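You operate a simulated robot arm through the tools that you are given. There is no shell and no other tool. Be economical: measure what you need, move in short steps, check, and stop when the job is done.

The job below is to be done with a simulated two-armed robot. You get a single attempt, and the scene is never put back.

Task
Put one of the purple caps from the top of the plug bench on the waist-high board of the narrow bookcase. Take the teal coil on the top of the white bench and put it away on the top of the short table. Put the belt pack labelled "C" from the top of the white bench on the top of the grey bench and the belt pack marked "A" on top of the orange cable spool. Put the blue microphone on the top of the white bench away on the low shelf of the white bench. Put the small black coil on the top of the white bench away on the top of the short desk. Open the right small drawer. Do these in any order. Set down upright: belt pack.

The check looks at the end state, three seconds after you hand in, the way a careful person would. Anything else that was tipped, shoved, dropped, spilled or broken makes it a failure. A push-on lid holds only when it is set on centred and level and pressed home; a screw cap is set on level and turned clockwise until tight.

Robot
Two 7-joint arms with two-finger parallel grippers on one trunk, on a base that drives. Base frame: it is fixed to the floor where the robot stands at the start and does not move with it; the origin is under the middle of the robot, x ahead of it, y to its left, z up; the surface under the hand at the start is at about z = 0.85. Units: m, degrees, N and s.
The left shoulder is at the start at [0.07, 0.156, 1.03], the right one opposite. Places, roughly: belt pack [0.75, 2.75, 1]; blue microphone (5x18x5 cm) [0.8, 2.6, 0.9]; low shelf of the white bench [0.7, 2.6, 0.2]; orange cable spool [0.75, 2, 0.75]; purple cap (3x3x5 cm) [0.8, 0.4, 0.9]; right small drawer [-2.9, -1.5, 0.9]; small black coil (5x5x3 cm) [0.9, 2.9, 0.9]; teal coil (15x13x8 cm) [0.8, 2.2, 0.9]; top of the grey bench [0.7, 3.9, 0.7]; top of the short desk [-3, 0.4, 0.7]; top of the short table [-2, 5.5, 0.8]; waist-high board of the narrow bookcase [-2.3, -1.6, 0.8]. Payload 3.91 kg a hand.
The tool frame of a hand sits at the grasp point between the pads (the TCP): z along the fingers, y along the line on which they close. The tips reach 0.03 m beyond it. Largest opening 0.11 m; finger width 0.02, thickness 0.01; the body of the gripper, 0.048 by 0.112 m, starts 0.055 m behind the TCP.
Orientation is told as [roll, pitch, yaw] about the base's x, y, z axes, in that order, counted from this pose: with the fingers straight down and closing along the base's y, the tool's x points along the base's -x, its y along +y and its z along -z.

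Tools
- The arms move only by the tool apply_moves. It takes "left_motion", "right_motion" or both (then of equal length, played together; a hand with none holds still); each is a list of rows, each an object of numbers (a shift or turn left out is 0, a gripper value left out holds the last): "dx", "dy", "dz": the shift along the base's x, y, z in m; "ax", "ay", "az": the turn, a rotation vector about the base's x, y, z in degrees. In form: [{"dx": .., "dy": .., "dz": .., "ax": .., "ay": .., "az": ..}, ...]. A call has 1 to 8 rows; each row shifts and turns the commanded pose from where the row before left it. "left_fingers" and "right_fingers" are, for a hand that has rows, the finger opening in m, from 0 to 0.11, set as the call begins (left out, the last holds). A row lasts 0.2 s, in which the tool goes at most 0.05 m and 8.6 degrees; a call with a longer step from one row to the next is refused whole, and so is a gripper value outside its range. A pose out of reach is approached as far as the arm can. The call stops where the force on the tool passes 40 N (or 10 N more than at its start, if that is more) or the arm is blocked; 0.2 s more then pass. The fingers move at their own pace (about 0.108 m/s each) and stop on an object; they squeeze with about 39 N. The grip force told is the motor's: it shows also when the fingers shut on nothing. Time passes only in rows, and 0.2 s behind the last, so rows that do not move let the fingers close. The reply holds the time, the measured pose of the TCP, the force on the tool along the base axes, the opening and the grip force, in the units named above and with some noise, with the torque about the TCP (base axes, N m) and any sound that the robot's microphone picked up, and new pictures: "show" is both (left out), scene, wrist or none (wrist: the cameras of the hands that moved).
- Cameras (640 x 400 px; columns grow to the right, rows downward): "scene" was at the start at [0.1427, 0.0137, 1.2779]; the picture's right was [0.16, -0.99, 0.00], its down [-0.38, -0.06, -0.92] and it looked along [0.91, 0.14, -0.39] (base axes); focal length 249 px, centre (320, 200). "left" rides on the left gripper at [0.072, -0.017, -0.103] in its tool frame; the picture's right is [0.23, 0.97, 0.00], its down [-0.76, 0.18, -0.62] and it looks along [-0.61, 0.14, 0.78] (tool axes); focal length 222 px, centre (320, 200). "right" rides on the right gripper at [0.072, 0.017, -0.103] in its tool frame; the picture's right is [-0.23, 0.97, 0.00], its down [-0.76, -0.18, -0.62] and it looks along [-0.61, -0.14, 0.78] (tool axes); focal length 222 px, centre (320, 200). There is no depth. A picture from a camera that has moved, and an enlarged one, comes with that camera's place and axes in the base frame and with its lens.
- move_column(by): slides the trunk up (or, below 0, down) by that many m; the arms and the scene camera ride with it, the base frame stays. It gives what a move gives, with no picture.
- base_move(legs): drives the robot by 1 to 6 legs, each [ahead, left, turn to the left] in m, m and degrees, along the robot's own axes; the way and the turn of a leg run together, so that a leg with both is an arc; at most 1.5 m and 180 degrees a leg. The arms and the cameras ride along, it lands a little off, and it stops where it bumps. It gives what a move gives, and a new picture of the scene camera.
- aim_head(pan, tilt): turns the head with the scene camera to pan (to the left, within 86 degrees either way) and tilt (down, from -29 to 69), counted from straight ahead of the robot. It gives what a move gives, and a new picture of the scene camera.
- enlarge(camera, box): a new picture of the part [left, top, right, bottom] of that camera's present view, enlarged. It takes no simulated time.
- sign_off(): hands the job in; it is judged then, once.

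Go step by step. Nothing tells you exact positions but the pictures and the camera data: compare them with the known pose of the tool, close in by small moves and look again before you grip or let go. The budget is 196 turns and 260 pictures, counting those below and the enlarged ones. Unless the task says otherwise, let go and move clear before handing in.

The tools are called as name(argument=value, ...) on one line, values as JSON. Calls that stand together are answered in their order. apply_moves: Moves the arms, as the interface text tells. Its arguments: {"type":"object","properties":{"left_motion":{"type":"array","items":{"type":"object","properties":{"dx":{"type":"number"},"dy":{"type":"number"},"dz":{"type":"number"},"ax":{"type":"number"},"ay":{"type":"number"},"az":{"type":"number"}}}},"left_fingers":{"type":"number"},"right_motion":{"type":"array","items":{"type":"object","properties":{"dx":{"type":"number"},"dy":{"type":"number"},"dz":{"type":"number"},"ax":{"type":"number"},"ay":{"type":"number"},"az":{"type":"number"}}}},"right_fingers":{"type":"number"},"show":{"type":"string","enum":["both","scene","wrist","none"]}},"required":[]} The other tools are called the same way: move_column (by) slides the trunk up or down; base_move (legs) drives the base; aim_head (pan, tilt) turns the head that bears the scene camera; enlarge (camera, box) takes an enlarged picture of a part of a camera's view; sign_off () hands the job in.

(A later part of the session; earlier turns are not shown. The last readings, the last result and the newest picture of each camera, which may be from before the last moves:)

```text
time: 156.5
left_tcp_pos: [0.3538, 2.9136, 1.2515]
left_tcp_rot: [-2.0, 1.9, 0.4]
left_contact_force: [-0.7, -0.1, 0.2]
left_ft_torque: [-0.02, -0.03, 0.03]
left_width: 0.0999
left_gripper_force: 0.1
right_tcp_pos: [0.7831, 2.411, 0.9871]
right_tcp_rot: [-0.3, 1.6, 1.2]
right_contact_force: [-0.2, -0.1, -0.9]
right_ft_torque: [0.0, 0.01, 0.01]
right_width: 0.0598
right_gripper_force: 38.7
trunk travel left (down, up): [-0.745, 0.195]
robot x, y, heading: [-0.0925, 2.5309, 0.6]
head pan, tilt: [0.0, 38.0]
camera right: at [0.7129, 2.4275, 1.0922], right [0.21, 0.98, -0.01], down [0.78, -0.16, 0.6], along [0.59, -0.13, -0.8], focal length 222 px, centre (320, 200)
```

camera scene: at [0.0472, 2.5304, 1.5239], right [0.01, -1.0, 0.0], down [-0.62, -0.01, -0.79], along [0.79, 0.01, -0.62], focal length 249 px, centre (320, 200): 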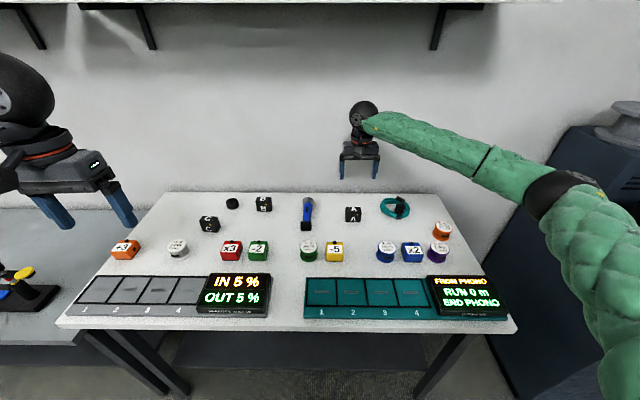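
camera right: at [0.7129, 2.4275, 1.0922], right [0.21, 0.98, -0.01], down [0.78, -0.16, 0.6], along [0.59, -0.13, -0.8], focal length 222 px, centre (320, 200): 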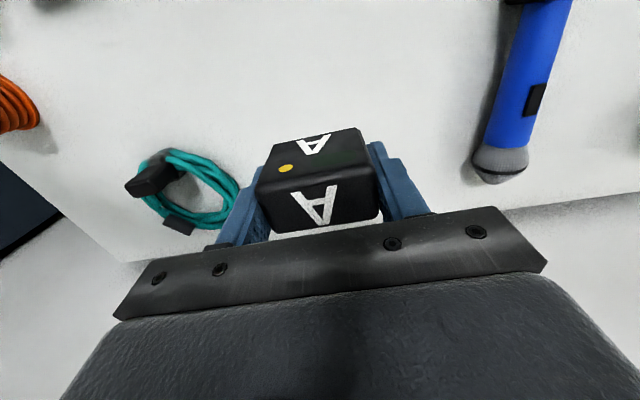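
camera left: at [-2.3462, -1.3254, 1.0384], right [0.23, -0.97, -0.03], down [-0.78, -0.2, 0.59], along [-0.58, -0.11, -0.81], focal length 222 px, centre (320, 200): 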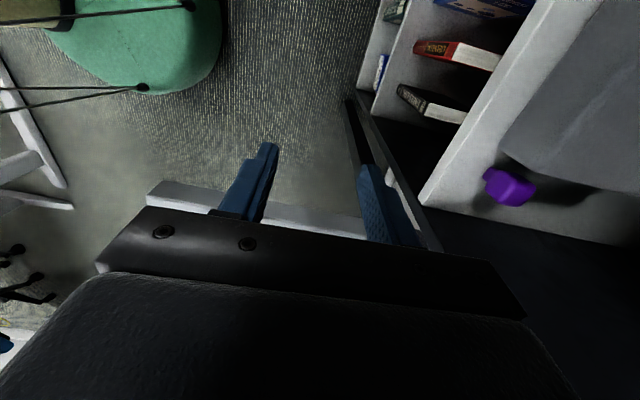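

Pack A is held. I carry it over to the orange spool at about (0.70, 2.10).

apply_moves(right_motion=[{"dz": 0.04}, {"dx": -0.01, "dy": -0.045}, {"dx": -0.012, "dy": -0.045}, {"dx": -0.012, "dy": -0.045}, {"dx": -0.012, "dy": -0.045}, {"dx": -0.012, "dy": -0.045}, {"dx": -0.012, "dy": -0.045}, {"dx": -0.012, "dy": -0.042}])

enlarge(camera="scene", box=[390, 170, 510, 260])

```text
time: 158.3
left_tcp_pos: [0.3524, 2.9122, 1.2508]
left_tcp_rot: [-1.9, 1.8, 0.5]
left_contact_force: [-0.7, -0.1, -0.9]
left_ft_torque: [-0.03, -0.01, -0.03]
left_width: 0.1001
left_gripper_force: 0.1
right_tcp_pos: [0.7, 2.0969, 1.0271]
right_tcp_rot: [-0.3, 1.5, 1.3]
right_contact_force: [-0.5, 0.2, -1.3]
right_ft_torque: [0.0, 0.02, 0.01]
right_width: 0.0597
right_gripper_force: 39.2
trunk travel left (down, up): [-0.745, 0.195]
robot x, y, heading: [-0.0895, 2.5314, 0.9]
head pan, tilt: [0.0, 38.0]
camera scene: at [0.0472, 2.5288, 1.5239], right [0.01, -1.0, 0.0], down [-0.62, -0.01, -0.79], along [0.79, 0.01, -0.62], focal length 249 px, centre (320, 200)
camera right: at [0.6299, 2.1132, 1.1317], right [0.2, 0.98, -0.01], down [0.78, -0.16, 0.6], along [0.59, -0.13, -0.8], focal length 222 px, centre (320, 200)
```

scene: 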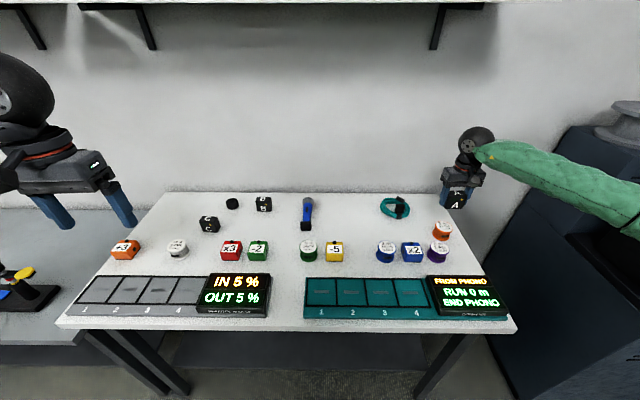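
right: 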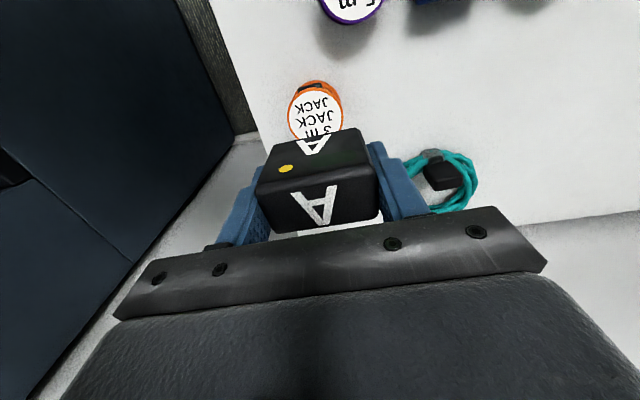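

```text
4.44 times, centred on (450, 215) of scene
camera zoom: at [0.0472, 2.5288, 1.5239], right [0.01, -1.0, 0.0], down [-0.62, -0.01, -0.79], along [0.79, 0.01, -0.62], focal length 1107 px, centre (-258, 133)
```

zoom: 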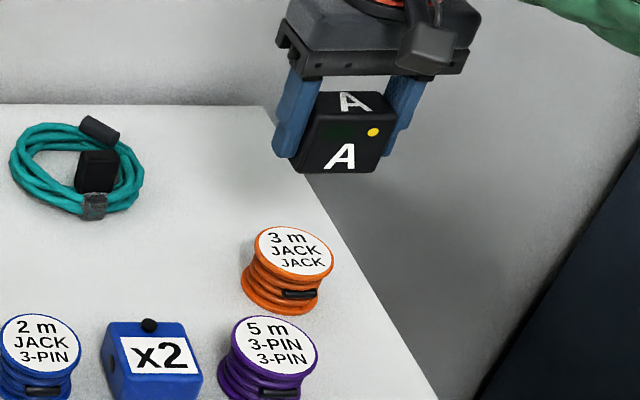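

Spool top centre measures (0.699, 2.091). I adjust and lower slowly until contact.

apply_moves(right_motion=[{"dx": -0.002, "dy": -0.006, "dz": -0.03}, {"dz": -0.03}, {"dz": -0.01}, {}], show="none")

enlarge(camera="scene", box=[400, 180, 500, 260])

```text
time: 159.3
left_tcp_pos: [0.3529, 2.9129, 1.2516]
left_tcp_rot: [-1.9, 1.9, 0.4]
left_contact_force: [-0.4, 0.9, -0.5]
left_ft_torque: [-0.04, -0.01, -0.07]
left_width: 0.0999
left_gripper_force: 0.0
right_tcp_pos: [0.699, 2.0915, 0.9558]
right_tcp_rot: [-0.3, 1.6, 1.1]
right_contact_force: [0.0, -0.2, -1.8]
right_ft_torque: [-0.04, 0.01, -0.02]
right_width: 0.0595
right_gripper_force: 38.9
trunk travel left (down, up): [-0.745, 0.195]
robot x, y, heading: [-0.0874, 2.5287, 0.6]
head pan, tilt: [0.0, 38.0]
```

```text
5.00 times, centred on (450, 220) of scene
camera zoom: at [0.0479, 2.5296, 1.5238], right [0.01, -1.0, 0.0], down [-0.62, -0.01, -0.79], along [0.79, 0.01, -0.62], focal length 1245 px, centre (-330, 100)
```

zoom: 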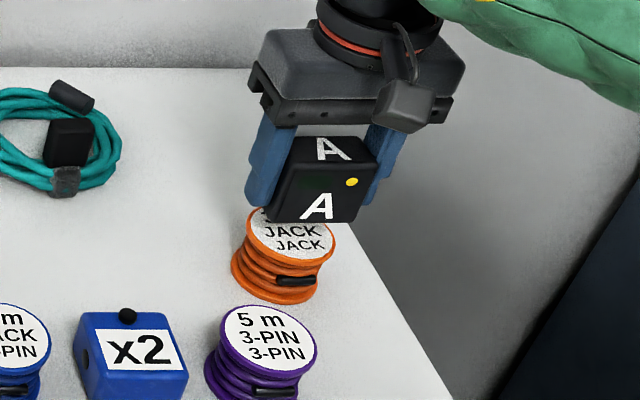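

Projection confirms the pack is centred over the spool. I lower the last two centimetres in small steps.

apply_moves(right_motion=[{"dz": -0.008}, {"dz": -0.006}, {"dz": -0.004}, {}], show="none")

enlarge(camera="scene", box=[400, 180, 500, 260])

```text
time: 160.3
left_tcp_pos: [0.3541, 2.9122, 1.2511]
left_tcp_rot: [-2.0, 1.8, 0.6]
left_contact_force: [0.0, 0.3, -0.6]
left_ft_torque: [0.02, 0.0, 0.01]
left_width: 0.0998
left_gripper_force: 0.0
right_tcp_pos: [0.6992, 2.092, 0.9383]
right_tcp_rot: [-0.4, 1.6, 1.1]
right_contact_force: [0.1, 0.7, -1.3]
right_ft_torque: [0.02, 0.01, 0.01]
right_width: 0.0595
right_gripper_force: 39.1
trunk travel left (down, up): [-0.745, 0.195]
robot x, y, heading: [-0.0913, 2.5308, 0.7]
head pan, tilt: [0.0, 38.0]
```

```text
5.00 times, centred on (450, 220) of scene
camera zoom: at [0.048, 2.53, 1.5238], right [0.01, -1.0, 0.0], down [-0.62, -0.01, -0.79], along [0.79, 0.01, -0.62], focal length 1245 px, centre (-330, 100)
```

zoom: 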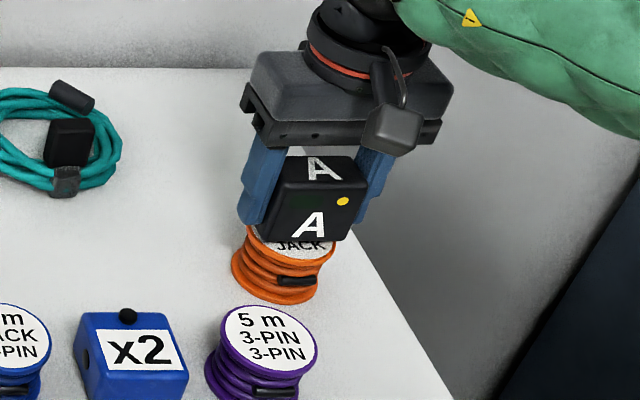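

apply_moves(right_motion=[{"dz": -0.003}, {"dz": -0.003}, {"dz": -0.003}, {}], show="none")

```text
time: 161.3
left_tcp_pos: [0.3517, 2.9133, 1.252]
left_tcp_rot: [-2.0, 1.7, 0.5]
left_contact_force: [-1.0, -0.2, 0.7]
left_ft_torque: [-0.02, -0.02, -0.02]
left_width: 0.0999
left_gripper_force: 0.1
right_tcp_pos: [0.6992, 2.0926, 0.9313]
right_tcp_rot: [-0.4, 1.5, 1.3]
right_contact_force: [1.6, -0.8, 10.5]
right_ft_torque: [0.25, -0.05, -0.05]
right_width: 0.0596
right_gripper_force: 39.3
trunk travel left (down, up): [-0.745, 0.195]
robot x, y, heading: [-0.0907, 2.5292, 0.6]
head pan, tilt: [0.0, 38.0]
```

Contact at z=0.931. I check the seat before releasing.

enlarge(camera="scene", box=[420, 190, 490, 250])

enlarge(camera="right", box=[200, 60, 440, 240])

```text
6.67 times, centred on (455, 220) of scene
camera zoom: at [0.0471, 2.5305, 1.5241], right [0.01, -1.0, 0.0], down [-0.62, -0.01, -0.79], along [0.79, 0.01, -0.62], focal length 1660 px, centre (-580, 67)
```

zoom: 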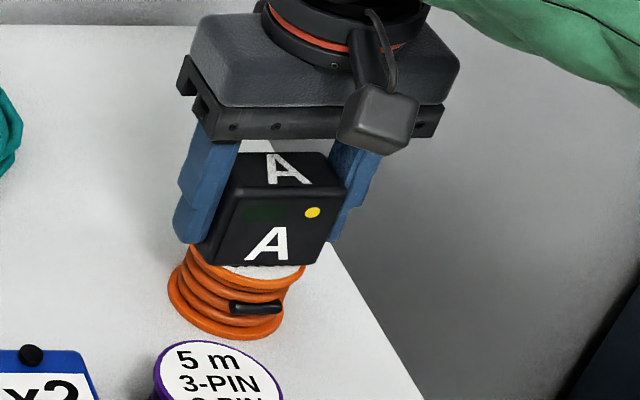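

```text
2.22 times, centred on (320, 150) of right
camera zoom: at [0.6289, 2.1081, 1.0363], right [0.21, 0.98, -0.01], down [0.78, -0.16, 0.6], along [0.59, -0.13, -0.8], focal length 494 px, centre (320, 311)
```

zoom: 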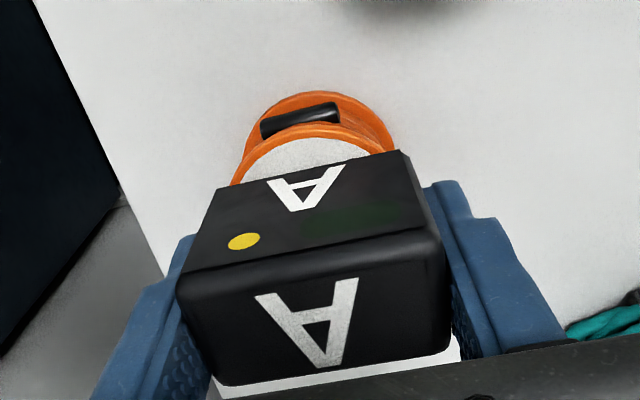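

The pack sits centred on the spool. I release and rise.

apply_moves(right_motion=[{}, {}, {"dz": 0.03}, {"dz": 0.04}, {"dz": 0.05}, {"dz": 0.05}, {"dz": 0.05}], right_fingers=0.09, show="none")

enlarge(camera="scene", box=[370, 180, 490, 260])

```text
time: 162.9
left_tcp_pos: [0.3526, 2.914, 1.2518]
left_tcp_rot: [-2.0, 1.9, 0.4]
left_contact_force: [0.0, -0.4, 0.0]
left_ft_torque: [0.0, -0.01, 0.0]
left_width: 0.1001
left_gripper_force: 0.0
right_tcp_pos: [0.6977, 2.0921, 1.1514]
right_tcp_rot: [-0.4, 1.6, 1.2]
right_contact_force: [-0.6, 0.1, 0.1]
right_ft_torque: [0.01, 0.01, -0.02]
right_width: 0.0896
right_gripper_force: 0.1
trunk travel left (down, up): [-0.745, 0.195]
robot x, y, heading: [-0.094, 2.5265, 0.5]
head pan, tilt: [0.0, 38.0]
```

```text
5.00 times, centred on (430, 220) of scene
camera zoom: at [0.0474, 2.5309, 1.5238], right [0.01, -1.0, 0.0], down [-0.62, -0.01, -0.79], along [0.79, 0.01, -0.62], focal length 1245 px, centre (-230, 100)
```

zoom: 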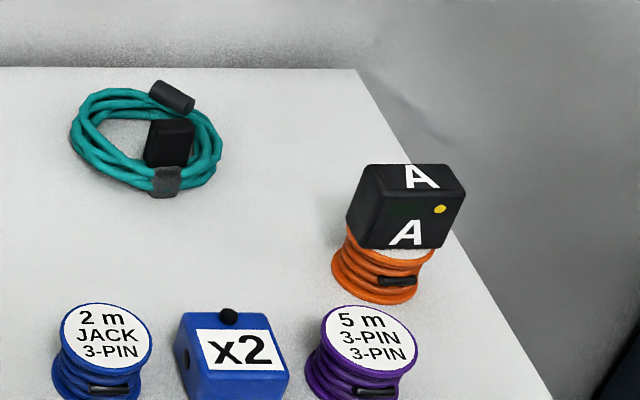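

Pack A stands upright on the spool. Next the blue microphone at about (0.805, 2.588), lying along x; I shift the base left and bring the right hand over it.

base_move(legs=[[0.02, 0.15, 0]])

apply_moves(right_motion=[{"dx": 0.01, "dy": 0.045}, {"dx": 0.01, "dy": 0.045}, {"dx": 0.01, "dy": 0.045}, {"dx": 0.01, "dy": 0.045}, {"dx": 0.01, "dy": 0.045}, {"dx": 0.01, "dy": 0.045}, {"dx": 0.01, "dy": 0.045, "dz": -0.01}, {"dx": 0.01, "dy": 0.03, "dz": -0.03}])

```text
time: 164.3
left_tcp_pos: [0.3717, 3.0644, 1.2509]
left_tcp_rot: [-2.1, 1.9, 0.6]
left_contact_force: [-0.1, -0.1, -0.1]
left_ft_torque: [0.01, 0.01, -0.05]
left_width: 0.1
left_gripper_force: 0.0
right_tcp_pos: [0.7166, 2.2438, 1.1495]
right_tcp_rot: [-0.4, 1.7, 1.3]
right_contact_force: [-0.7, 0.8, -0.6]
right_ft_torque: [0.0, -0.01, -0.03]
right_width: 0.0898
right_gripper_force: 0.0
trunk travel left (down, up): [-0.745, 0.195]
robot x, y, heading: [-0.0732, 2.6803, 0.6]
head pan, tilt: [0.0, 38.0]
camera scene: at [0.0661, 2.6811, 1.5238], right [0.01, -1.0, 0.0], down [-0.62, -0.01, -0.79], along [0.79, 0.01, -0.62], focal length 249 px, centre (320, 200)
```

scene: 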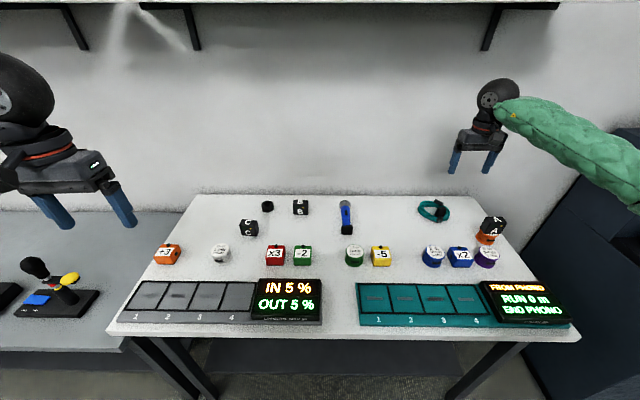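

```text
time: 166.1
left_tcp_pos: [0.373, 3.0659, 1.2505]
left_tcp_rot: [-2.1, 1.8, 0.5]
left_contact_force: [-1.4, 0.7, -0.4]
left_ft_torque: [-0.03, -0.01, -0.01]
left_width: 0.1003
left_gripper_force: 0.0
right_tcp_pos: [0.7971, 2.5888, 1.1084]
right_tcp_rot: [-0.3, 1.7, 1.2]
right_contact_force: [-0.1, 0.2, -0.5]
right_ft_torque: [0.01, 0.0, 0.04]
right_width: 0.0901
right_gripper_force: 0.0
trunk travel left (down, up): [-0.745, 0.195]
robot x, y, heading: [-0.0746, 2.6809, 0.9]
head pan, tilt: [0.0, 38.0]
camera scene: at [0.067, 2.6822, 1.5238], right [0.01, -1.0, 0.0], down [-0.62, -0.01, -0.79], along [0.79, 0.01, -0.62], focal length 249 px, centre (320, 200)
camera right: at [0.7278, 2.605, 1.2141], right [0.21, 0.98, -0.01], down [0.78, -0.16, 0.6], along [0.59, -0.13, -0.8], focal length 222 px, centre (320, 200)
```

scene: 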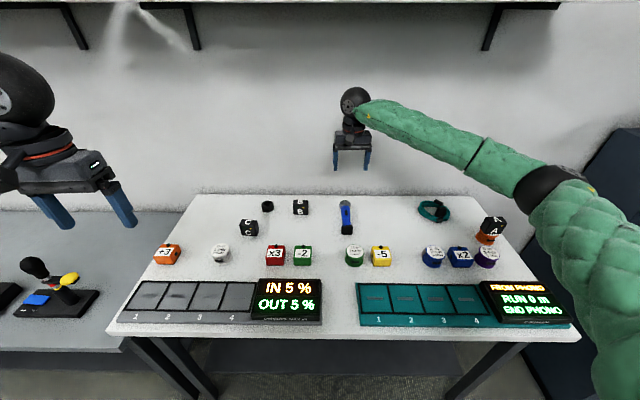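
right: 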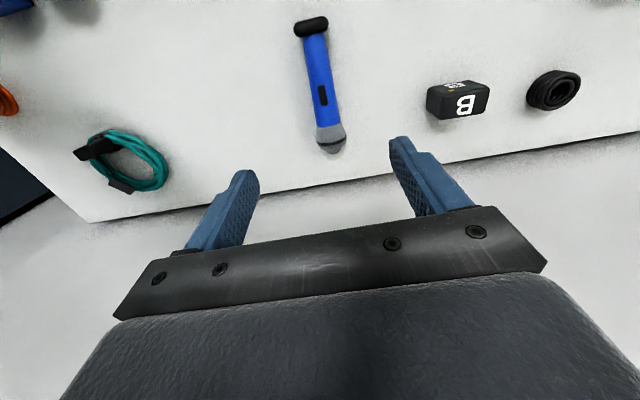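

The microphone lies along x from 0.715 to 0.87 at y=2.592. I lower the hand around its middle.

apply_moves(right_motion=[{"dx": -0.012, "dy": 0.003, "dz": -0.045}, {"dz": -0.045}, {"dz": -0.045}, {"dz": -0.045}, {"dz": -0.03}, {}], right_fingers=0.07, show="wrist")

```text
time: 167.5
left_tcp_pos: [0.3702, 3.0638, 1.2507]
left_tcp_rot: [-2.0, 2.0, 0.5]
left_contact_force: [-0.8, -0.6, -0.2]
left_ft_torque: [0.04, 0.01, -0.03]
left_width: 0.0999
left_gripper_force: 0.0
right_tcp_pos: [0.7858, 2.5914, 0.9012]
right_tcp_rot: [-0.4, 1.6, 1.3]
right_contact_force: [-0.3, 0.6, 0.4]
right_ft_torque: [0.0, -0.01, 0.0]
right_width: 0.0697
right_gripper_force: 0.0
trunk travel left (down, up): [-0.745, 0.195]
robot x, y, heading: [-0.075, 2.6824, 0.8]
head pan, tilt: [0.0, 38.0]
camera right: at [0.7152, 2.6077, 1.0046], right [0.21, 0.98, -0.01], down [0.78, -0.16, 0.6], along [0.59, -0.13, -0.8], focal length 222 px, centre (320, 200)
```

right: 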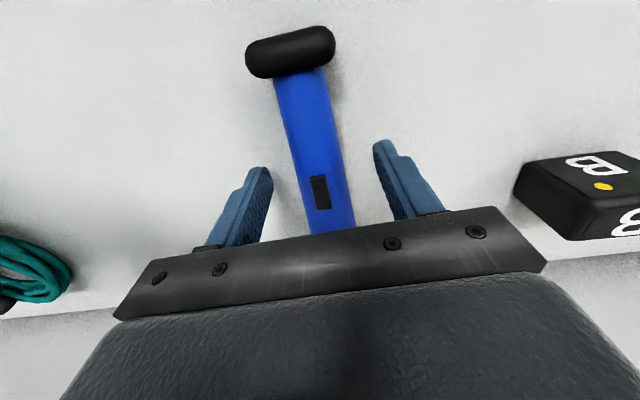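

apply_moves(right_motion=[{"dz": -0.016}, {}], show="none")

apply_moves(right_motion=[{}, {}, {}, {}, {"dz": 0.02}, {"dz": 0.04}, {"dz": 0.04}], right_fingers=0.0, show="wrist")

```text
time: 168.1
left_tcp_pos: [0.3713, 3.0648, 1.2509]
left_tcp_rot: [-2.1, 1.9, 0.4]
left_contact_force: [0.1, -0.8, -0.5]
left_ft_torque: [0.01, -0.02, -0.01]
left_width: 0.1
left_gripper_force: 0.0
right_tcp_pos: [0.7849, 2.592, 0.8847]
right_tcp_rot: [-0.3, 1.6, 1.3]
right_contact_force: [-0.4, 0.6, -0.8]
right_ft_torque: [0.01, 0.01, 0.01]
right_width: 0.0702
right_gripper_force: 0.0
trunk travel left (down, up): [-0.745, 0.195]
robot x, y, heading: [-0.0738, 2.6804, 0.8]
head pan, tilt: [0.0, 38.0]
```

```text
time: 169.7
left_tcp_pos: [0.3705, 3.0651, 1.2518]
left_tcp_rot: [-2.0, 1.9, 0.5]
left_contact_force: [-0.6, -0.2, -0.1]
left_ft_torque: [0.01, -0.02, 0.01]
left_width: 0.0999
left_gripper_force: 0.0
right_tcp_pos: [0.7853, 2.5927, 0.9854]
right_tcp_rot: [-0.3, 1.7, 1.2]
right_contact_force: [-0.1, 0.4, -2.4]
right_ft_torque: [0.04, 0.05, 0.01]
right_width: 0.0332
right_gripper_force: 39.4
trunk travel left (down, up): [-0.745, 0.195]
robot x, y, heading: [-0.0716, 2.6777, 0.7]
head pan, tilt: [0.0, 38.0]
camera right: at [0.7143, 2.6085, 1.0889], right [0.21, 0.98, -0.01], down [0.78, -0.16, 0.6], along [0.59, -0.13, -0.8], focal length 222 px, centre (320, 200)
```

right: 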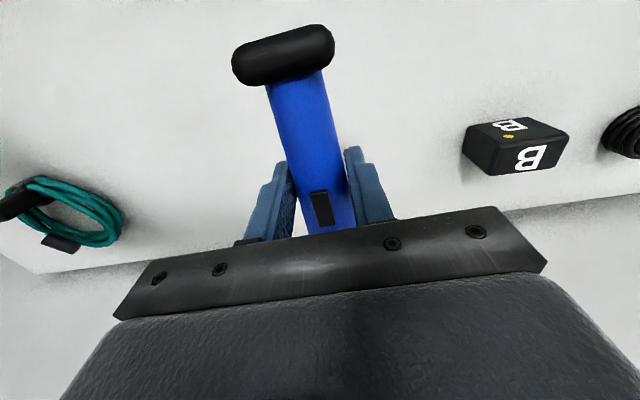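

The microphone is held. I lift it, draw it in, back off, and lower the trunk to see the low shelf.

apply_moves(right_motion=[{"dz": 0.05}, {"dz": 0.05}, {"dz": 0.03, "dx": -0.03}, {"dx": -0.045}, {"dx": -0.045}, {"dx": -0.045}, {"dx": -0.045}, {"dx": -0.045}], show="none")

base_move(legs=[[-0.6, 0, 0]])

move_column(by=-0.5)

aim_head(pan=0, tilt=30)

```text
time: 171.5
left_tcp_pos: [0.3703, 3.0644, 1.252]
left_tcp_rot: [-2.0, 1.7, 0.4]
left_contact_force: [-0.8, -0.8, 0.4]
left_ft_torque: [0.01, -0.03, 0.0]
left_width: 0.1002
left_gripper_force: 0.0
right_tcp_pos: [0.5287, 2.5922, 1.1158]
right_tcp_rot: [-0.5, 1.5, 1.3]
right_contact_force: [0.0, 0.8, -2.1]
right_ft_torque: [-0.01, 0.05, 0.01]
right_width: 0.0333
right_gripper_force: 39.5
trunk travel left (down, up): [-0.745, 0.195]
robot x, y, heading: [-0.0702, 2.6812, 0.8]
head pan, tilt: [0.0, 38.0]
```

```text
time: 174.9
left_tcp_pos: [-0.2213, 3.0554, 1.2509]
left_tcp_rot: [-1.9, 1.9, 0.1]
left_contact_force: [-0.3, -0.2, -0.3]
left_ft_torque: [0.02, 0.01, 0.02]
left_width: 0.1001
left_gripper_force: 0.0
right_tcp_pos: [-0.0672, 2.5817, 1.115]
right_tcp_rot: [-0.4, 1.6, 0.9]
right_contact_force: [-0.4, 0.1, -2.2]
right_ft_torque: [-0.03, 0.07, -0.01]
right_width: 0.0332
right_gripper_force: 39.1
trunk travel left (down, up): [-0.745, 0.195]
robot x, y, heading: [-0.6682, 2.6779, 0.1]
head pan, tilt: [0.0, 38.0]
camera scene: at [-0.529, 2.6751, 1.5238], right [0.01, -1.0, 0.0], down [-0.62, 0.0, -0.79], along [0.79, 0.0, -0.62], focal length 249 px, centre (320, 200)
```

scene: 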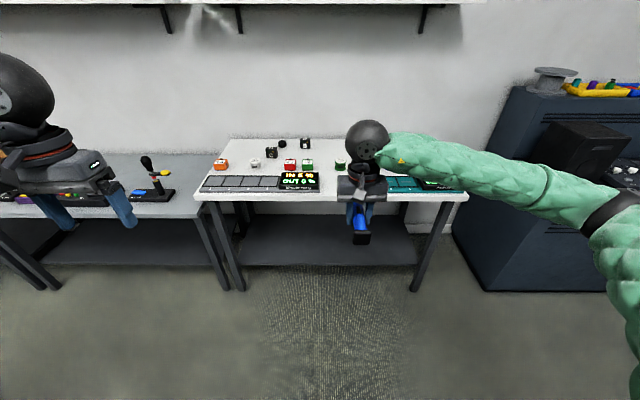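

```text
refused: -0.5 is not a number from -0.4 to 0.4
```

```text
time: 175.6
left_tcp_pos: [-0.2208, 3.0555, 1.2513]
left_tcp_rot: [-2.0, 1.9, 0.2]
left_contact_force: [0.1, 0.6, 0.0]
left_ft_torque: [-0.03, 0.0, -0.02]
left_width: 0.1002
left_gripper_force: 0.0
right_tcp_pos: [-0.0663, 2.5835, 1.1152]
right_tcp_rot: [-0.4, 1.7, 0.8]
right_contact_force: [-0.1, -0.4, -3.6]
right_ft_torque: [0.04, 0.06, 0.02]
right_width: 0.0332
right_gripper_force: 39.0
trunk travel left (down, up): [-0.745, 0.195]
robot x, y, heading: [-0.6694, 2.6754, 0.1]
head pan, tilt: [0.0, 30.0]
camera scene: at [-0.5248, 2.6751, 1.5362], right [0.01, -1.0, 0.0], down [-0.5, 0.0, -0.87], along [0.87, 0.0, -0.5], focal length 249 px, centre (320, 200)
```

scene: 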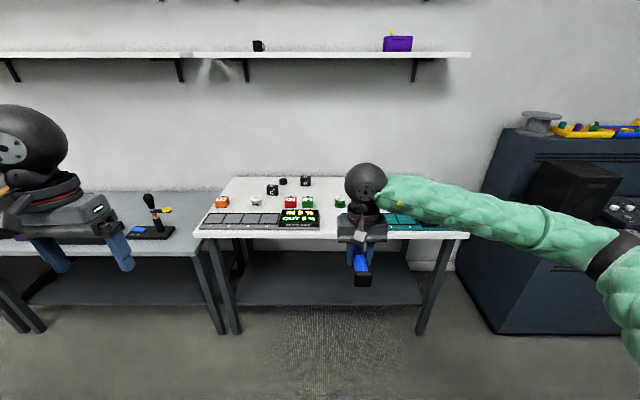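

The low shelf is empty; its front edge is near x≈0.47, z≈0.2. I lower the trunk in two steps.

move_column(by=-0.4)

move_column(by=-0.25)

aim_head(pan=0, tilt=20)

```text
time: 179.4
left_tcp_pos: [-0.2196, 3.0557, 0.8508]
left_tcp_rot: [-2.1, 1.9, 0.1]
left_contact_force: [0.6, -0.4, -0.8]
left_ft_torque: [0.02, 0.01, 0.0]
left_width: 0.0999
left_gripper_force: 0.1
right_tcp_pos: [-0.066, 2.5821, 0.7145]
right_tcp_rot: [-0.3, 1.5, 0.8]
right_contact_force: [-0.6, -0.1, -3.7]
right_ft_torque: [0.0, 0.07, -0.03]
right_width: 0.0331
right_gripper_force: 39.0
trunk travel left (down, up): [-0.345, 0.595]
robot x, y, heading: [-0.6683, 2.6757, 0.2]
head pan, tilt: [0.0, 30.0]
```

```text
time: 182.0
left_tcp_pos: [-0.2202, 3.0554, 0.6019]
left_tcp_rot: [-2.1, 1.9, 0.1]
left_contact_force: [0.4, 0.9, 0.2]
left_ft_torque: [-0.04, 0.01, -0.03]
left_width: 0.1
left_gripper_force: 0.0
right_tcp_pos: [-0.0662, 2.5826, 0.4645]
right_tcp_rot: [-0.3, 1.6, 0.8]
right_contact_force: [-0.5, 0.4, -2.7]
right_ft_torque: [0.0, 0.07, 0.01]
right_width: 0.0332
right_gripper_force: 39.0
trunk travel left (down, up): [-0.095, 0.845]
robot x, y, heading: [-0.6667, 2.6732, 0.4]
head pan, tilt: [0.0, 30.0]
```

```text
time: 182.7
left_tcp_pos: [-0.2212, 3.057, 0.6006]
left_tcp_rot: [-1.9, 1.9, 0.1]
left_contact_force: [-0.5, 0.0, 0.3]
left_ft_torque: [0.0, -0.02, 0.0]
left_width: 0.1001
left_gripper_force: 0.1
right_tcp_pos: [-0.0655, 2.5829, 0.4644]
right_tcp_rot: [-0.3, 1.6, 0.9]
right_contact_force: [-0.7, 0.1, -3.2]
right_ft_torque: [0.05, 0.07, -0.01]
right_width: 0.0331
right_gripper_force: 39.0
trunk travel left (down, up): [-0.095, 0.845]
robot x, y, heading: [-0.6666, 2.6775, 0.4]
head pan, tilt: [0.0, 20.0]
camera scene: at [-0.5222, 2.6751, 0.9022], right [0.01, -1.0, 0.0], down [-0.34, 0.0, -0.94], along [0.94, 0.0, -0.34], focal length 249 px, centre (320, 200)
```

scene: 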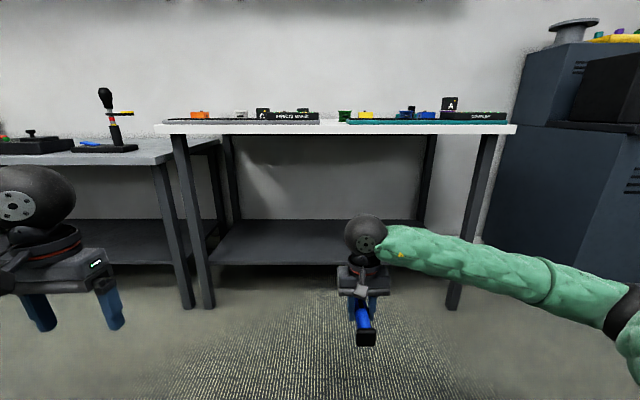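

Parallax: shelf top z≈0.21, front edge x≈0.48. I extend and lower the right hand in the open, tuck the left, then drive in.

apply_moves(right_motion=[{"dx": 0.035, "dz": -0.03}, {"dx": 0.035, "dz": -0.03}, {"dx": 0.035, "dz": -0.03}, {"dx": 0.035, "dz": -0.03}, {"dx": 0.03, "dz": -0.025}, {"dx": 0.03}, {}], left_motion=[{"dx": -0.03}, {"dx": -0.03}, {"dx": -0.02}, {}, {}, {}, {}])

```text
time: 184.3
left_tcp_pos: [-0.2751, 3.0674, 0.6131]
left_tcp_rot: [-2.2, 2.0, 0.1]
left_contact_force: [-0.4, -0.6, -0.8]
left_ft_torque: [-0.01, 0.0, -0.02]
left_width: 0.1001
left_gripper_force: 0.0
left hand out of reach, approached as far as the arm can: row 2, 3
right_tcp_pos: [0.1342, 2.5821, 0.3201]
right_tcp_rot: [-0.4, 1.6, 0.9]
right_contact_force: [-0.1, -0.3, -2.6]
right_ft_torque: [0.0, 0.09, -0.02]
right_width: 0.0331
right_gripper_force: 38.9
trunk travel left (down, up): [-0.095, 0.845]
robot x, y, heading: [-0.6662, 2.6739, 0.3]
head pan, tilt: [0.0, 20.0]
camera scene: at [-0.5222, 2.6752, 0.9022], right [0.01, -1.0, 0.0], down [-0.34, 0.0, -0.94], along [0.94, 0.0, -0.34], focal length 249 px, centre (320, 200)
camera right: at [0.0638, 2.5988, 0.4244], right [0.21, 0.98, -0.01], down [0.78, -0.16, 0.6], along [0.59, -0.14, -0.8], focal length 222 px, centre (320, 200)
camera left: at [-0.3437, 3.0547, 0.7196], right [-0.23, 0.97, -0.03], down [0.78, 0.2, 0.59], along [0.58, 0.11, -0.81], focal length 222 px, centre (320, 200)
```

scene: 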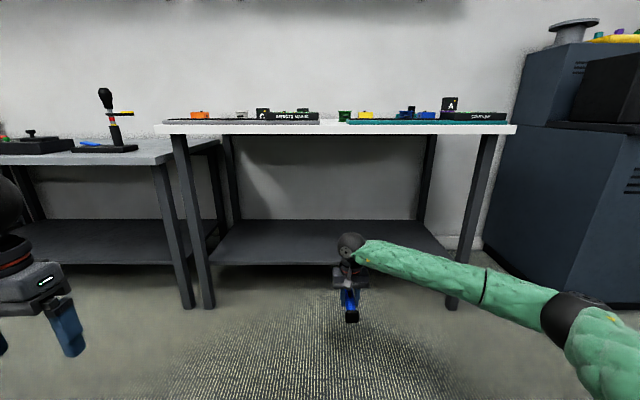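
right: 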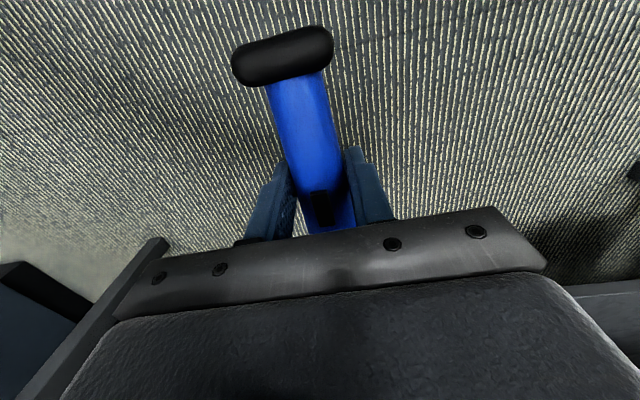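
left: 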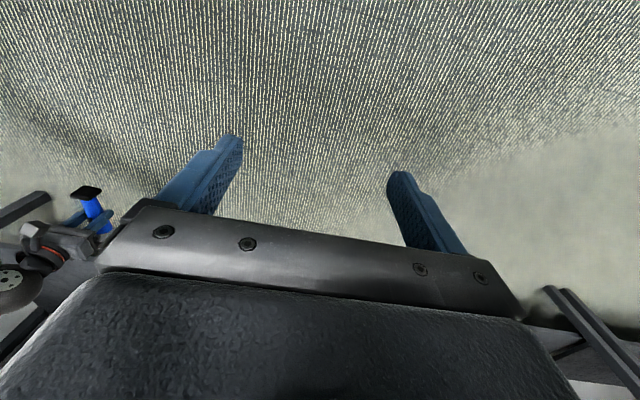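

base_move(legs=[[0.47, 0, 0]])

enlarge(camera="right", box=[0, 0, 640, 400])

```text
time: 187.1
left_tcp_pos: [0.1941, 3.071, 0.6131]
left_tcp_rot: [-2.1, 1.8, 0.1]
left_contact_force: [0.1, -0.2, 0.4]
left_ft_torque: [-0.02, -0.01, 0.0]
left_width: 0.1001
left_gripper_force: 0.1
right_tcp_pos: [0.604, 2.5855, 0.3206]
right_tcp_rot: [-0.4, 1.6, 0.8]
right_contact_force: [0.3, 0.5, -2.2]
right_ft_torque: [0.02, 0.05, 0.02]
right_width: 0.0332
right_gripper_force: 39.1
trunk travel left (down, up): [-0.095, 0.845]
robot x, y, heading: [-0.1973, 2.6785, 0.3]
head pan, tilt: [0.0, 20.0]
camera scene: at [-0.0514, 2.6778, 0.9022], right [0.01, -1.0, 0.0], down [-0.34, 0.0, -0.94], along [0.94, 0.01, -0.34], focal length 249 px, centre (320, 200)
```

scene: 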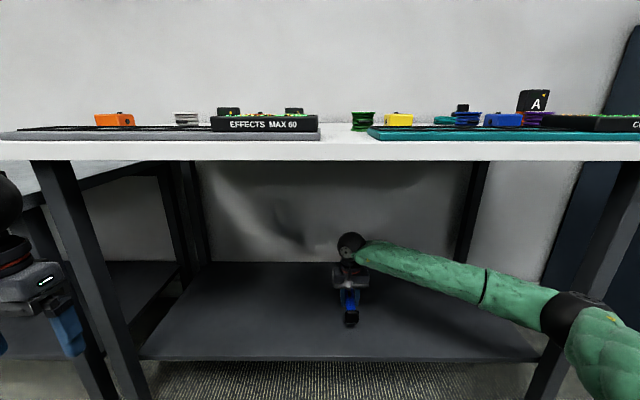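

```text
1.00 times, centred on (320, 200) of right (not enlarged: the box is as wide or as high as the picture)
camera zoom: at [0.5344, 2.6019, 0.4246], right [0.21, 0.98, -0.01], down [0.78, -0.16, 0.6], along [0.59, -0.14, -0.8], focal length 222 px, centre (320, 200)
```

zoom: 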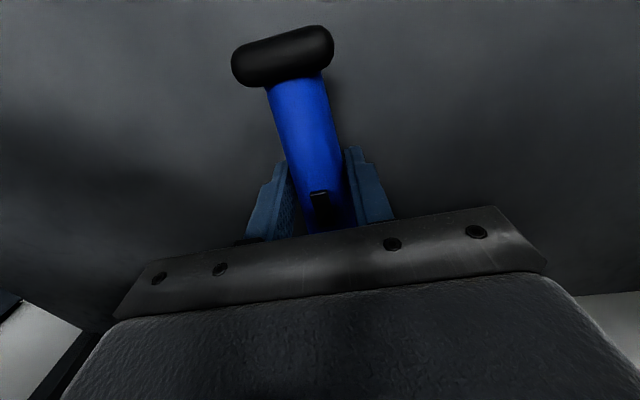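

The mic is over the shelf. I lower it gently.

apply_moves(right_motion=[{"dz": -0.03}, {"dz": -0.025}, {"dz": -0.006}, {"dz": -0.004}, {"dz": -0.004}, {}], show="wrist")

```text
time: 187.8
left_tcp_pos: [0.1946, 3.0696, 0.6144]
left_tcp_rot: [-2.0, 1.8, 0.1]
left_contact_force: [-0.3, -0.2, -0.5]
left_ft_torque: [-0.02, 0.01, 0.03]
left_width: 0.1002
left_gripper_force: 0.0
right_tcp_pos: [0.6052, 2.5858, 0.2701]
right_tcp_rot: [-0.1, 1.2, 0.9]
right_contact_force: [-8.7, -3.8, 21.9]
right_ft_torque: [0.08, 0.76, 0.25]
right_width: 0.0333
right_gripper_force: 39.2
trunk travel left (down, up): [-0.095, 0.845]
robot x, y, heading: [-0.1965, 2.6757, 0.1]
head pan, tilt: [0.0, 20.0]
stopped in row 3 (right hand): the force on the tool passed its limit at 50 N (the readings are from after the stop); the commanded pose is now the measured one
camera right: at [0.535, 2.6017, 0.3744], right [0.21, 0.98, -0.01], down [0.78, -0.16, 0.61], along [0.59, -0.14, -0.79], focal length 222 px, centre (320, 200)
```

right: 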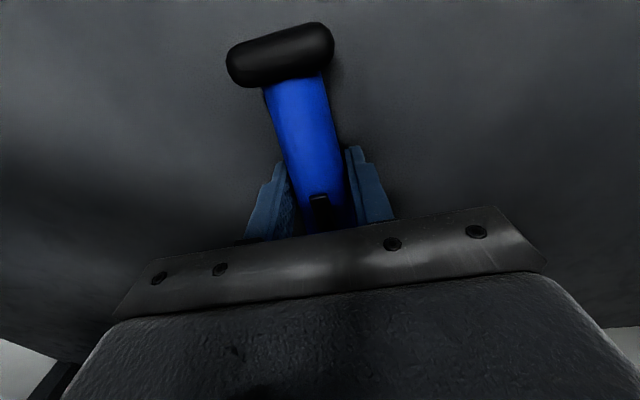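

Contact with the shelf. I ease off 2 mm, release and lift.

apply_moves(right_motion=[{"dz": 0.002}, {}], show="none")

apply_moves(right_motion=[{}, {}, {"dz": 0.02}, {"dz": 0.03}, {"dz": 0.03}], right_fingers=0.08)

```text
time: 188.4
left_tcp_pos: [0.1952, 3.0704, 0.6131]
left_tcp_rot: [-2.1, 1.9, 0.2]
left_contact_force: [0.2, -0.1, -0.8]
left_ft_torque: [-0.01, -0.01, 0.01]
left_width: 0.1003
left_gripper_force: 0.1
right_tcp_pos: [0.6064, 2.5872, 0.2707]
right_tcp_rot: [-0.4, 1.3, 0.9]
right_contact_force: [-5.5, -4.3, 17.1]
right_ft_torque: [0.22, -0.67, 0.09]
right_width: 0.0335
right_gripper_force: 39.2
trunk travel left (down, up): [-0.095, 0.845]
robot x, y, heading: [-0.1977, 2.6798, 0.4]
head pan, tilt: [0.0, 20.0]
```

```text
time: 189.7
left_tcp_pos: [0.1961, 3.0701, 0.6121]
left_tcp_rot: [-2.0, 1.9, 0.1]
left_contact_force: [0.3, 0.0, 0.7]
left_ft_torque: [-0.01, 0.01, 0.0]
left_width: 0.0998
left_gripper_force: 0.0
right_tcp_pos: [0.605, 2.5873, 0.3489]
right_tcp_rot: [-0.3, 1.3, 0.9]
right_contact_force: [0.8, 0.1, -0.3]
right_ft_torque: [-0.02, 0.0, 0.01]
right_width: 0.0798
right_gripper_force: 0.1
trunk travel left (down, up): [-0.095, 0.845]
robot x, y, heading: [-0.1958, 2.6784, 0.3]
head pan, tilt: [0.0, 20.0]
camera scene: at [-0.0515, 2.6777, 0.9022], right [0.01, -1.0, 0.0], down [-0.34, 0.0, -0.94], along [0.94, 0.01, -0.34], focal length 249 px, centre (320, 200)
camera right: at [0.5352, 2.603, 0.4528], right [0.21, 0.98, -0.01], down [0.78, -0.16, 0.61], along [0.59, -0.14, -0.8], focal length 222 px, centre (320, 200)
```

scene: 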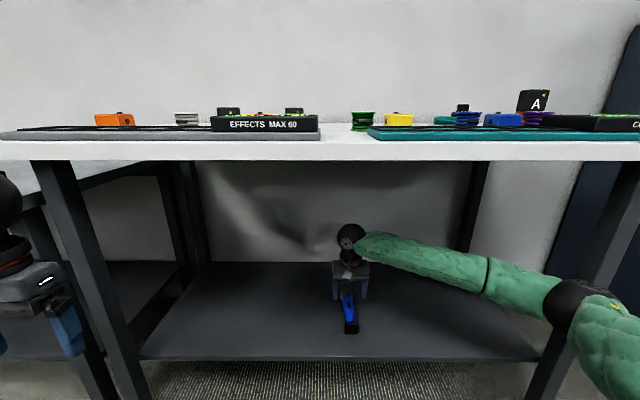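
right: 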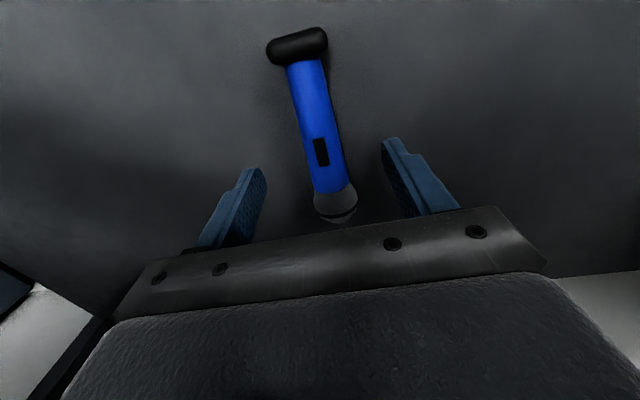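

The microphone lies on the low shelf. I back out and raise the trunk again.

base_move(legs=[[-0.5, 0, 0]])

move_column(by=0.4)

move_column(by=0.25)

apply_moves(right_motion=[{"dz": 0.05}, {"dz": 0.05}, {"dz": 0.05}, {"dz": 0.05}, {"dz": 0.05}, {"dz": 0.03}], left_motion=[{"dx": 0.02}, {"dx": 0.02}, {"dx": 0.02}, {}, {}, {}], show="none")

```text
time: 192.6
left_tcp_pos: [-0.3064, 3.0676, 0.6131]
left_tcp_rot: [-2.0, 1.9, 0.0]
left_contact_force: [0.1, -0.4, -0.2]
left_ft_torque: [0.02, 0.01, -0.01]
left_width: 0.1002
left_gripper_force: 0.1
right_tcp_pos: [0.105, 2.5848, 0.3496]
right_tcp_rot: [-0.2, 1.2, 0.9]
right_contact_force: [0.1, -0.3, 0.8]
right_ft_torque: [-0.01, -0.04, 0.03]
right_width: 0.0799
right_gripper_force: 0.1
trunk travel left (down, up): [-0.095, 0.845]
robot x, y, heading: [-0.6946, 2.6764, 0.7]
head pan, tilt: [0.0, 20.0]
camera scene: at [-0.5516, 2.6749, 0.9023], right [0.01, -1.0, 0.0], down [-0.34, 0.0, -0.94], along [0.94, 0.01, -0.34], focal length 249 px, centre (320, 200)
```

scene: 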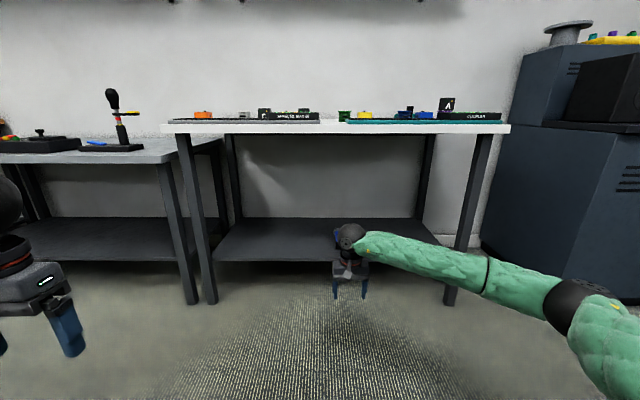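

```text
time: 196.4
left_tcp_pos: [-0.3043, 3.0678, 1.0117]
left_tcp_rot: [-1.9, 1.9, 0.2]
left_contact_force: [0.2, 0.4, -0.5]
left_ft_torque: [0.02, 0.04, 0.0]
left_width: 0.1
left_gripper_force: 0.1
right_tcp_pos: [0.1062, 2.5838, 0.7481]
right_tcp_rot: [-0.2, 1.2, 0.9]
right_contact_force: [-0.3, -0.2, 0.5]
right_ft_torque: [0.01, 0.0, 0.0]
right_width: 0.0801
right_gripper_force: 0.1
trunk travel left (down, up): [-0.495, 0.445]
robot x, y, heading: [-0.6993, 2.6764, 0.4]
head pan, tilt: [0.0, 20.0]
```

```text
time: 199.0
left_tcp_pos: [-0.3045, 3.0682, 1.2623]
left_tcp_rot: [-2.0, 1.9, 0.1]
left_contact_force: [-0.6, 0.8, -0.5]
left_ft_torque: [-0.01, 0.0, 0.02]
left_width: 0.1005
left_gripper_force: 0.0
right_tcp_pos: [0.1065, 2.5856, 0.9992]
right_tcp_rot: [-0.3, 1.3, 0.9]
right_contact_force: [0.2, -0.2, 0.8]
right_ft_torque: [0.02, -0.01, 0.03]
right_width: 0.08
right_gripper_force: 0.1
trunk travel left (down, up): [-0.745, 0.195]
robot x, y, heading: [-0.6981, 2.6753, 0.2]
head pan, tilt: [0.0, 20.0]
```

```text
time: 200.4
left_tcp_pos: [-0.2434, 3.0673, 1.2629]
left_tcp_rot: [-2.1, 1.9, 0.1]
left_contact_force: [0.9, -0.3, 0.3]
left_ft_torque: [0.0, 0.03, 0.02]
left_width: 0.1002
left_gripper_force: 0.1
right_tcp_pos: [0.105, 2.5844, 1.2776]
right_tcp_rot: [-0.2, 1.2, 0.9]
right_contact_force: [0.0, -0.2, 0.4]
right_ft_torque: [-0.02, -0.04, 0.03]
right_width: 0.0801
right_gripper_force: 0.0
trunk travel left (down, up): [-0.745, 0.195]
robot x, y, heading: [-0.693, 2.6769, 0.2]
head pan, tilt: [0.0, 20.0]
```

I drive back up to the bench for the teal coil (right hand) and pack C (left hand).

base_move(legs=[[0.64, -0.1, 0]])

aim_head(pan=0, tilt=40)

enlarge(camera="scene", box=[360, 160, 480, 240])

```text
time: 204.0
left_tcp_pos: [0.4013, 2.9705, 1.2624]
left_tcp_rot: [-2.1, 1.9, 0.0]
left_contact_force: [0.5, 0.2, 0.4]
left_ft_torque: [-0.03, -0.02, 0.01]
left_width: 0.1001
left_gripper_force: 0.0
right_tcp_pos: [0.7494, 2.4845, 1.2782]
right_tcp_rot: [-0.1, 1.2, 0.7]
right_contact_force: [-0.1, -1.1, 0.0]
right_ft_torque: [0.0, -0.03, 0.01]
right_width: 0.0799
right_gripper_force: 0.0
trunk travel left (down, up): [-0.745, 0.195]
robot x, y, heading: [-0.0503, 2.5773, 0.0]
head pan, tilt: [0.0, 20.0]
camera scene: at [0.0931, 2.5782, 1.5523], right [0.0, -1.0, 0.0], down [-0.34, 0.0, -0.94], along [0.94, 0.0, -0.34], focal length 249 px, centre (320, 200)
```

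scene: 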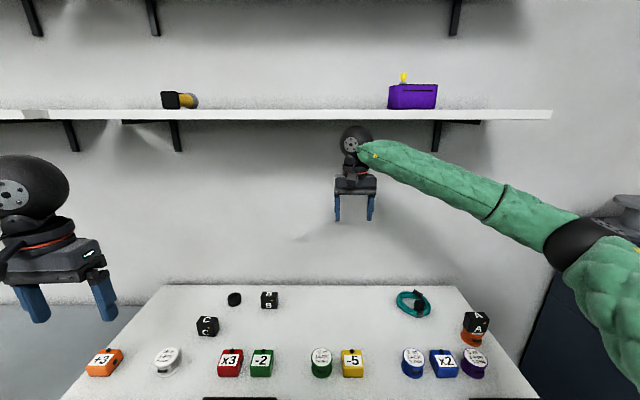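

```text
time: 204.8
left_tcp_pos: [0.4008, 2.9691, 1.2624]
left_tcp_rot: [-2.1, 1.9, 0.0]
left_contact_force: [-0.1, 0.2, 0.5]
left_ft_torque: [0.02, -0.07, -0.01]
left_width: 0.1
left_gripper_force: 0.0
right_tcp_pos: [0.7491, 2.4857, 1.2791]
right_tcp_rot: [-0.2, 1.4, 0.7]
right_contact_force: [-0.2, -0.5, 0.1]
right_ft_torque: [0.0, -0.01, 0.0]
right_width: 0.0798
right_gripper_force: 0.0
trunk travel left (down, up): [-0.745, 0.195]
robot x, y, heading: [-0.0532, 2.5843, 0.2]
head pan, tilt: [0.0, 40.0]
camera scene: at [0.0845, 2.5782, 1.5209], right [0.0, -1.0, 0.0], down [-0.64, 0.0, -0.77], along [0.77, 0.0, -0.64], focal length 249 px, centre (320, 200)
```

scene: 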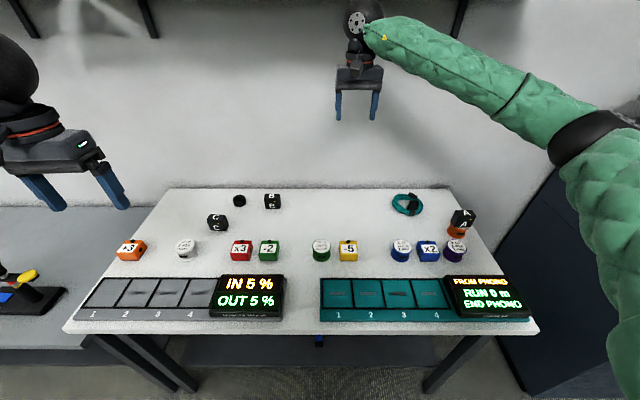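

```text
5.00 times, centred on (420, 200) of scene
camera zoom: at [0.0845, 2.5782, 1.5209], right [0.0, -1.0, 0.0], down [-0.64, 0.0, -0.77], along [0.77, 0.0, -0.64], focal length 1245 px, centre (-180, 200)
```

zoom: 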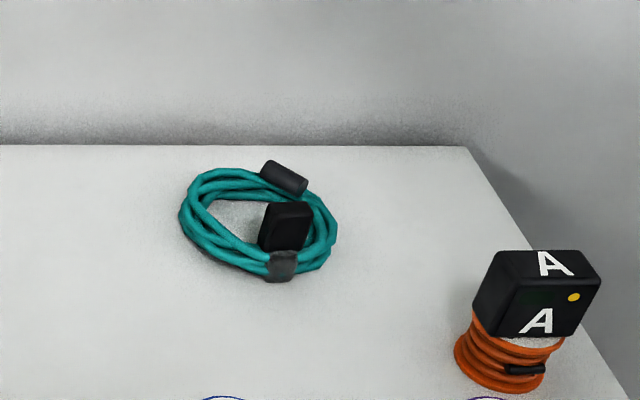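

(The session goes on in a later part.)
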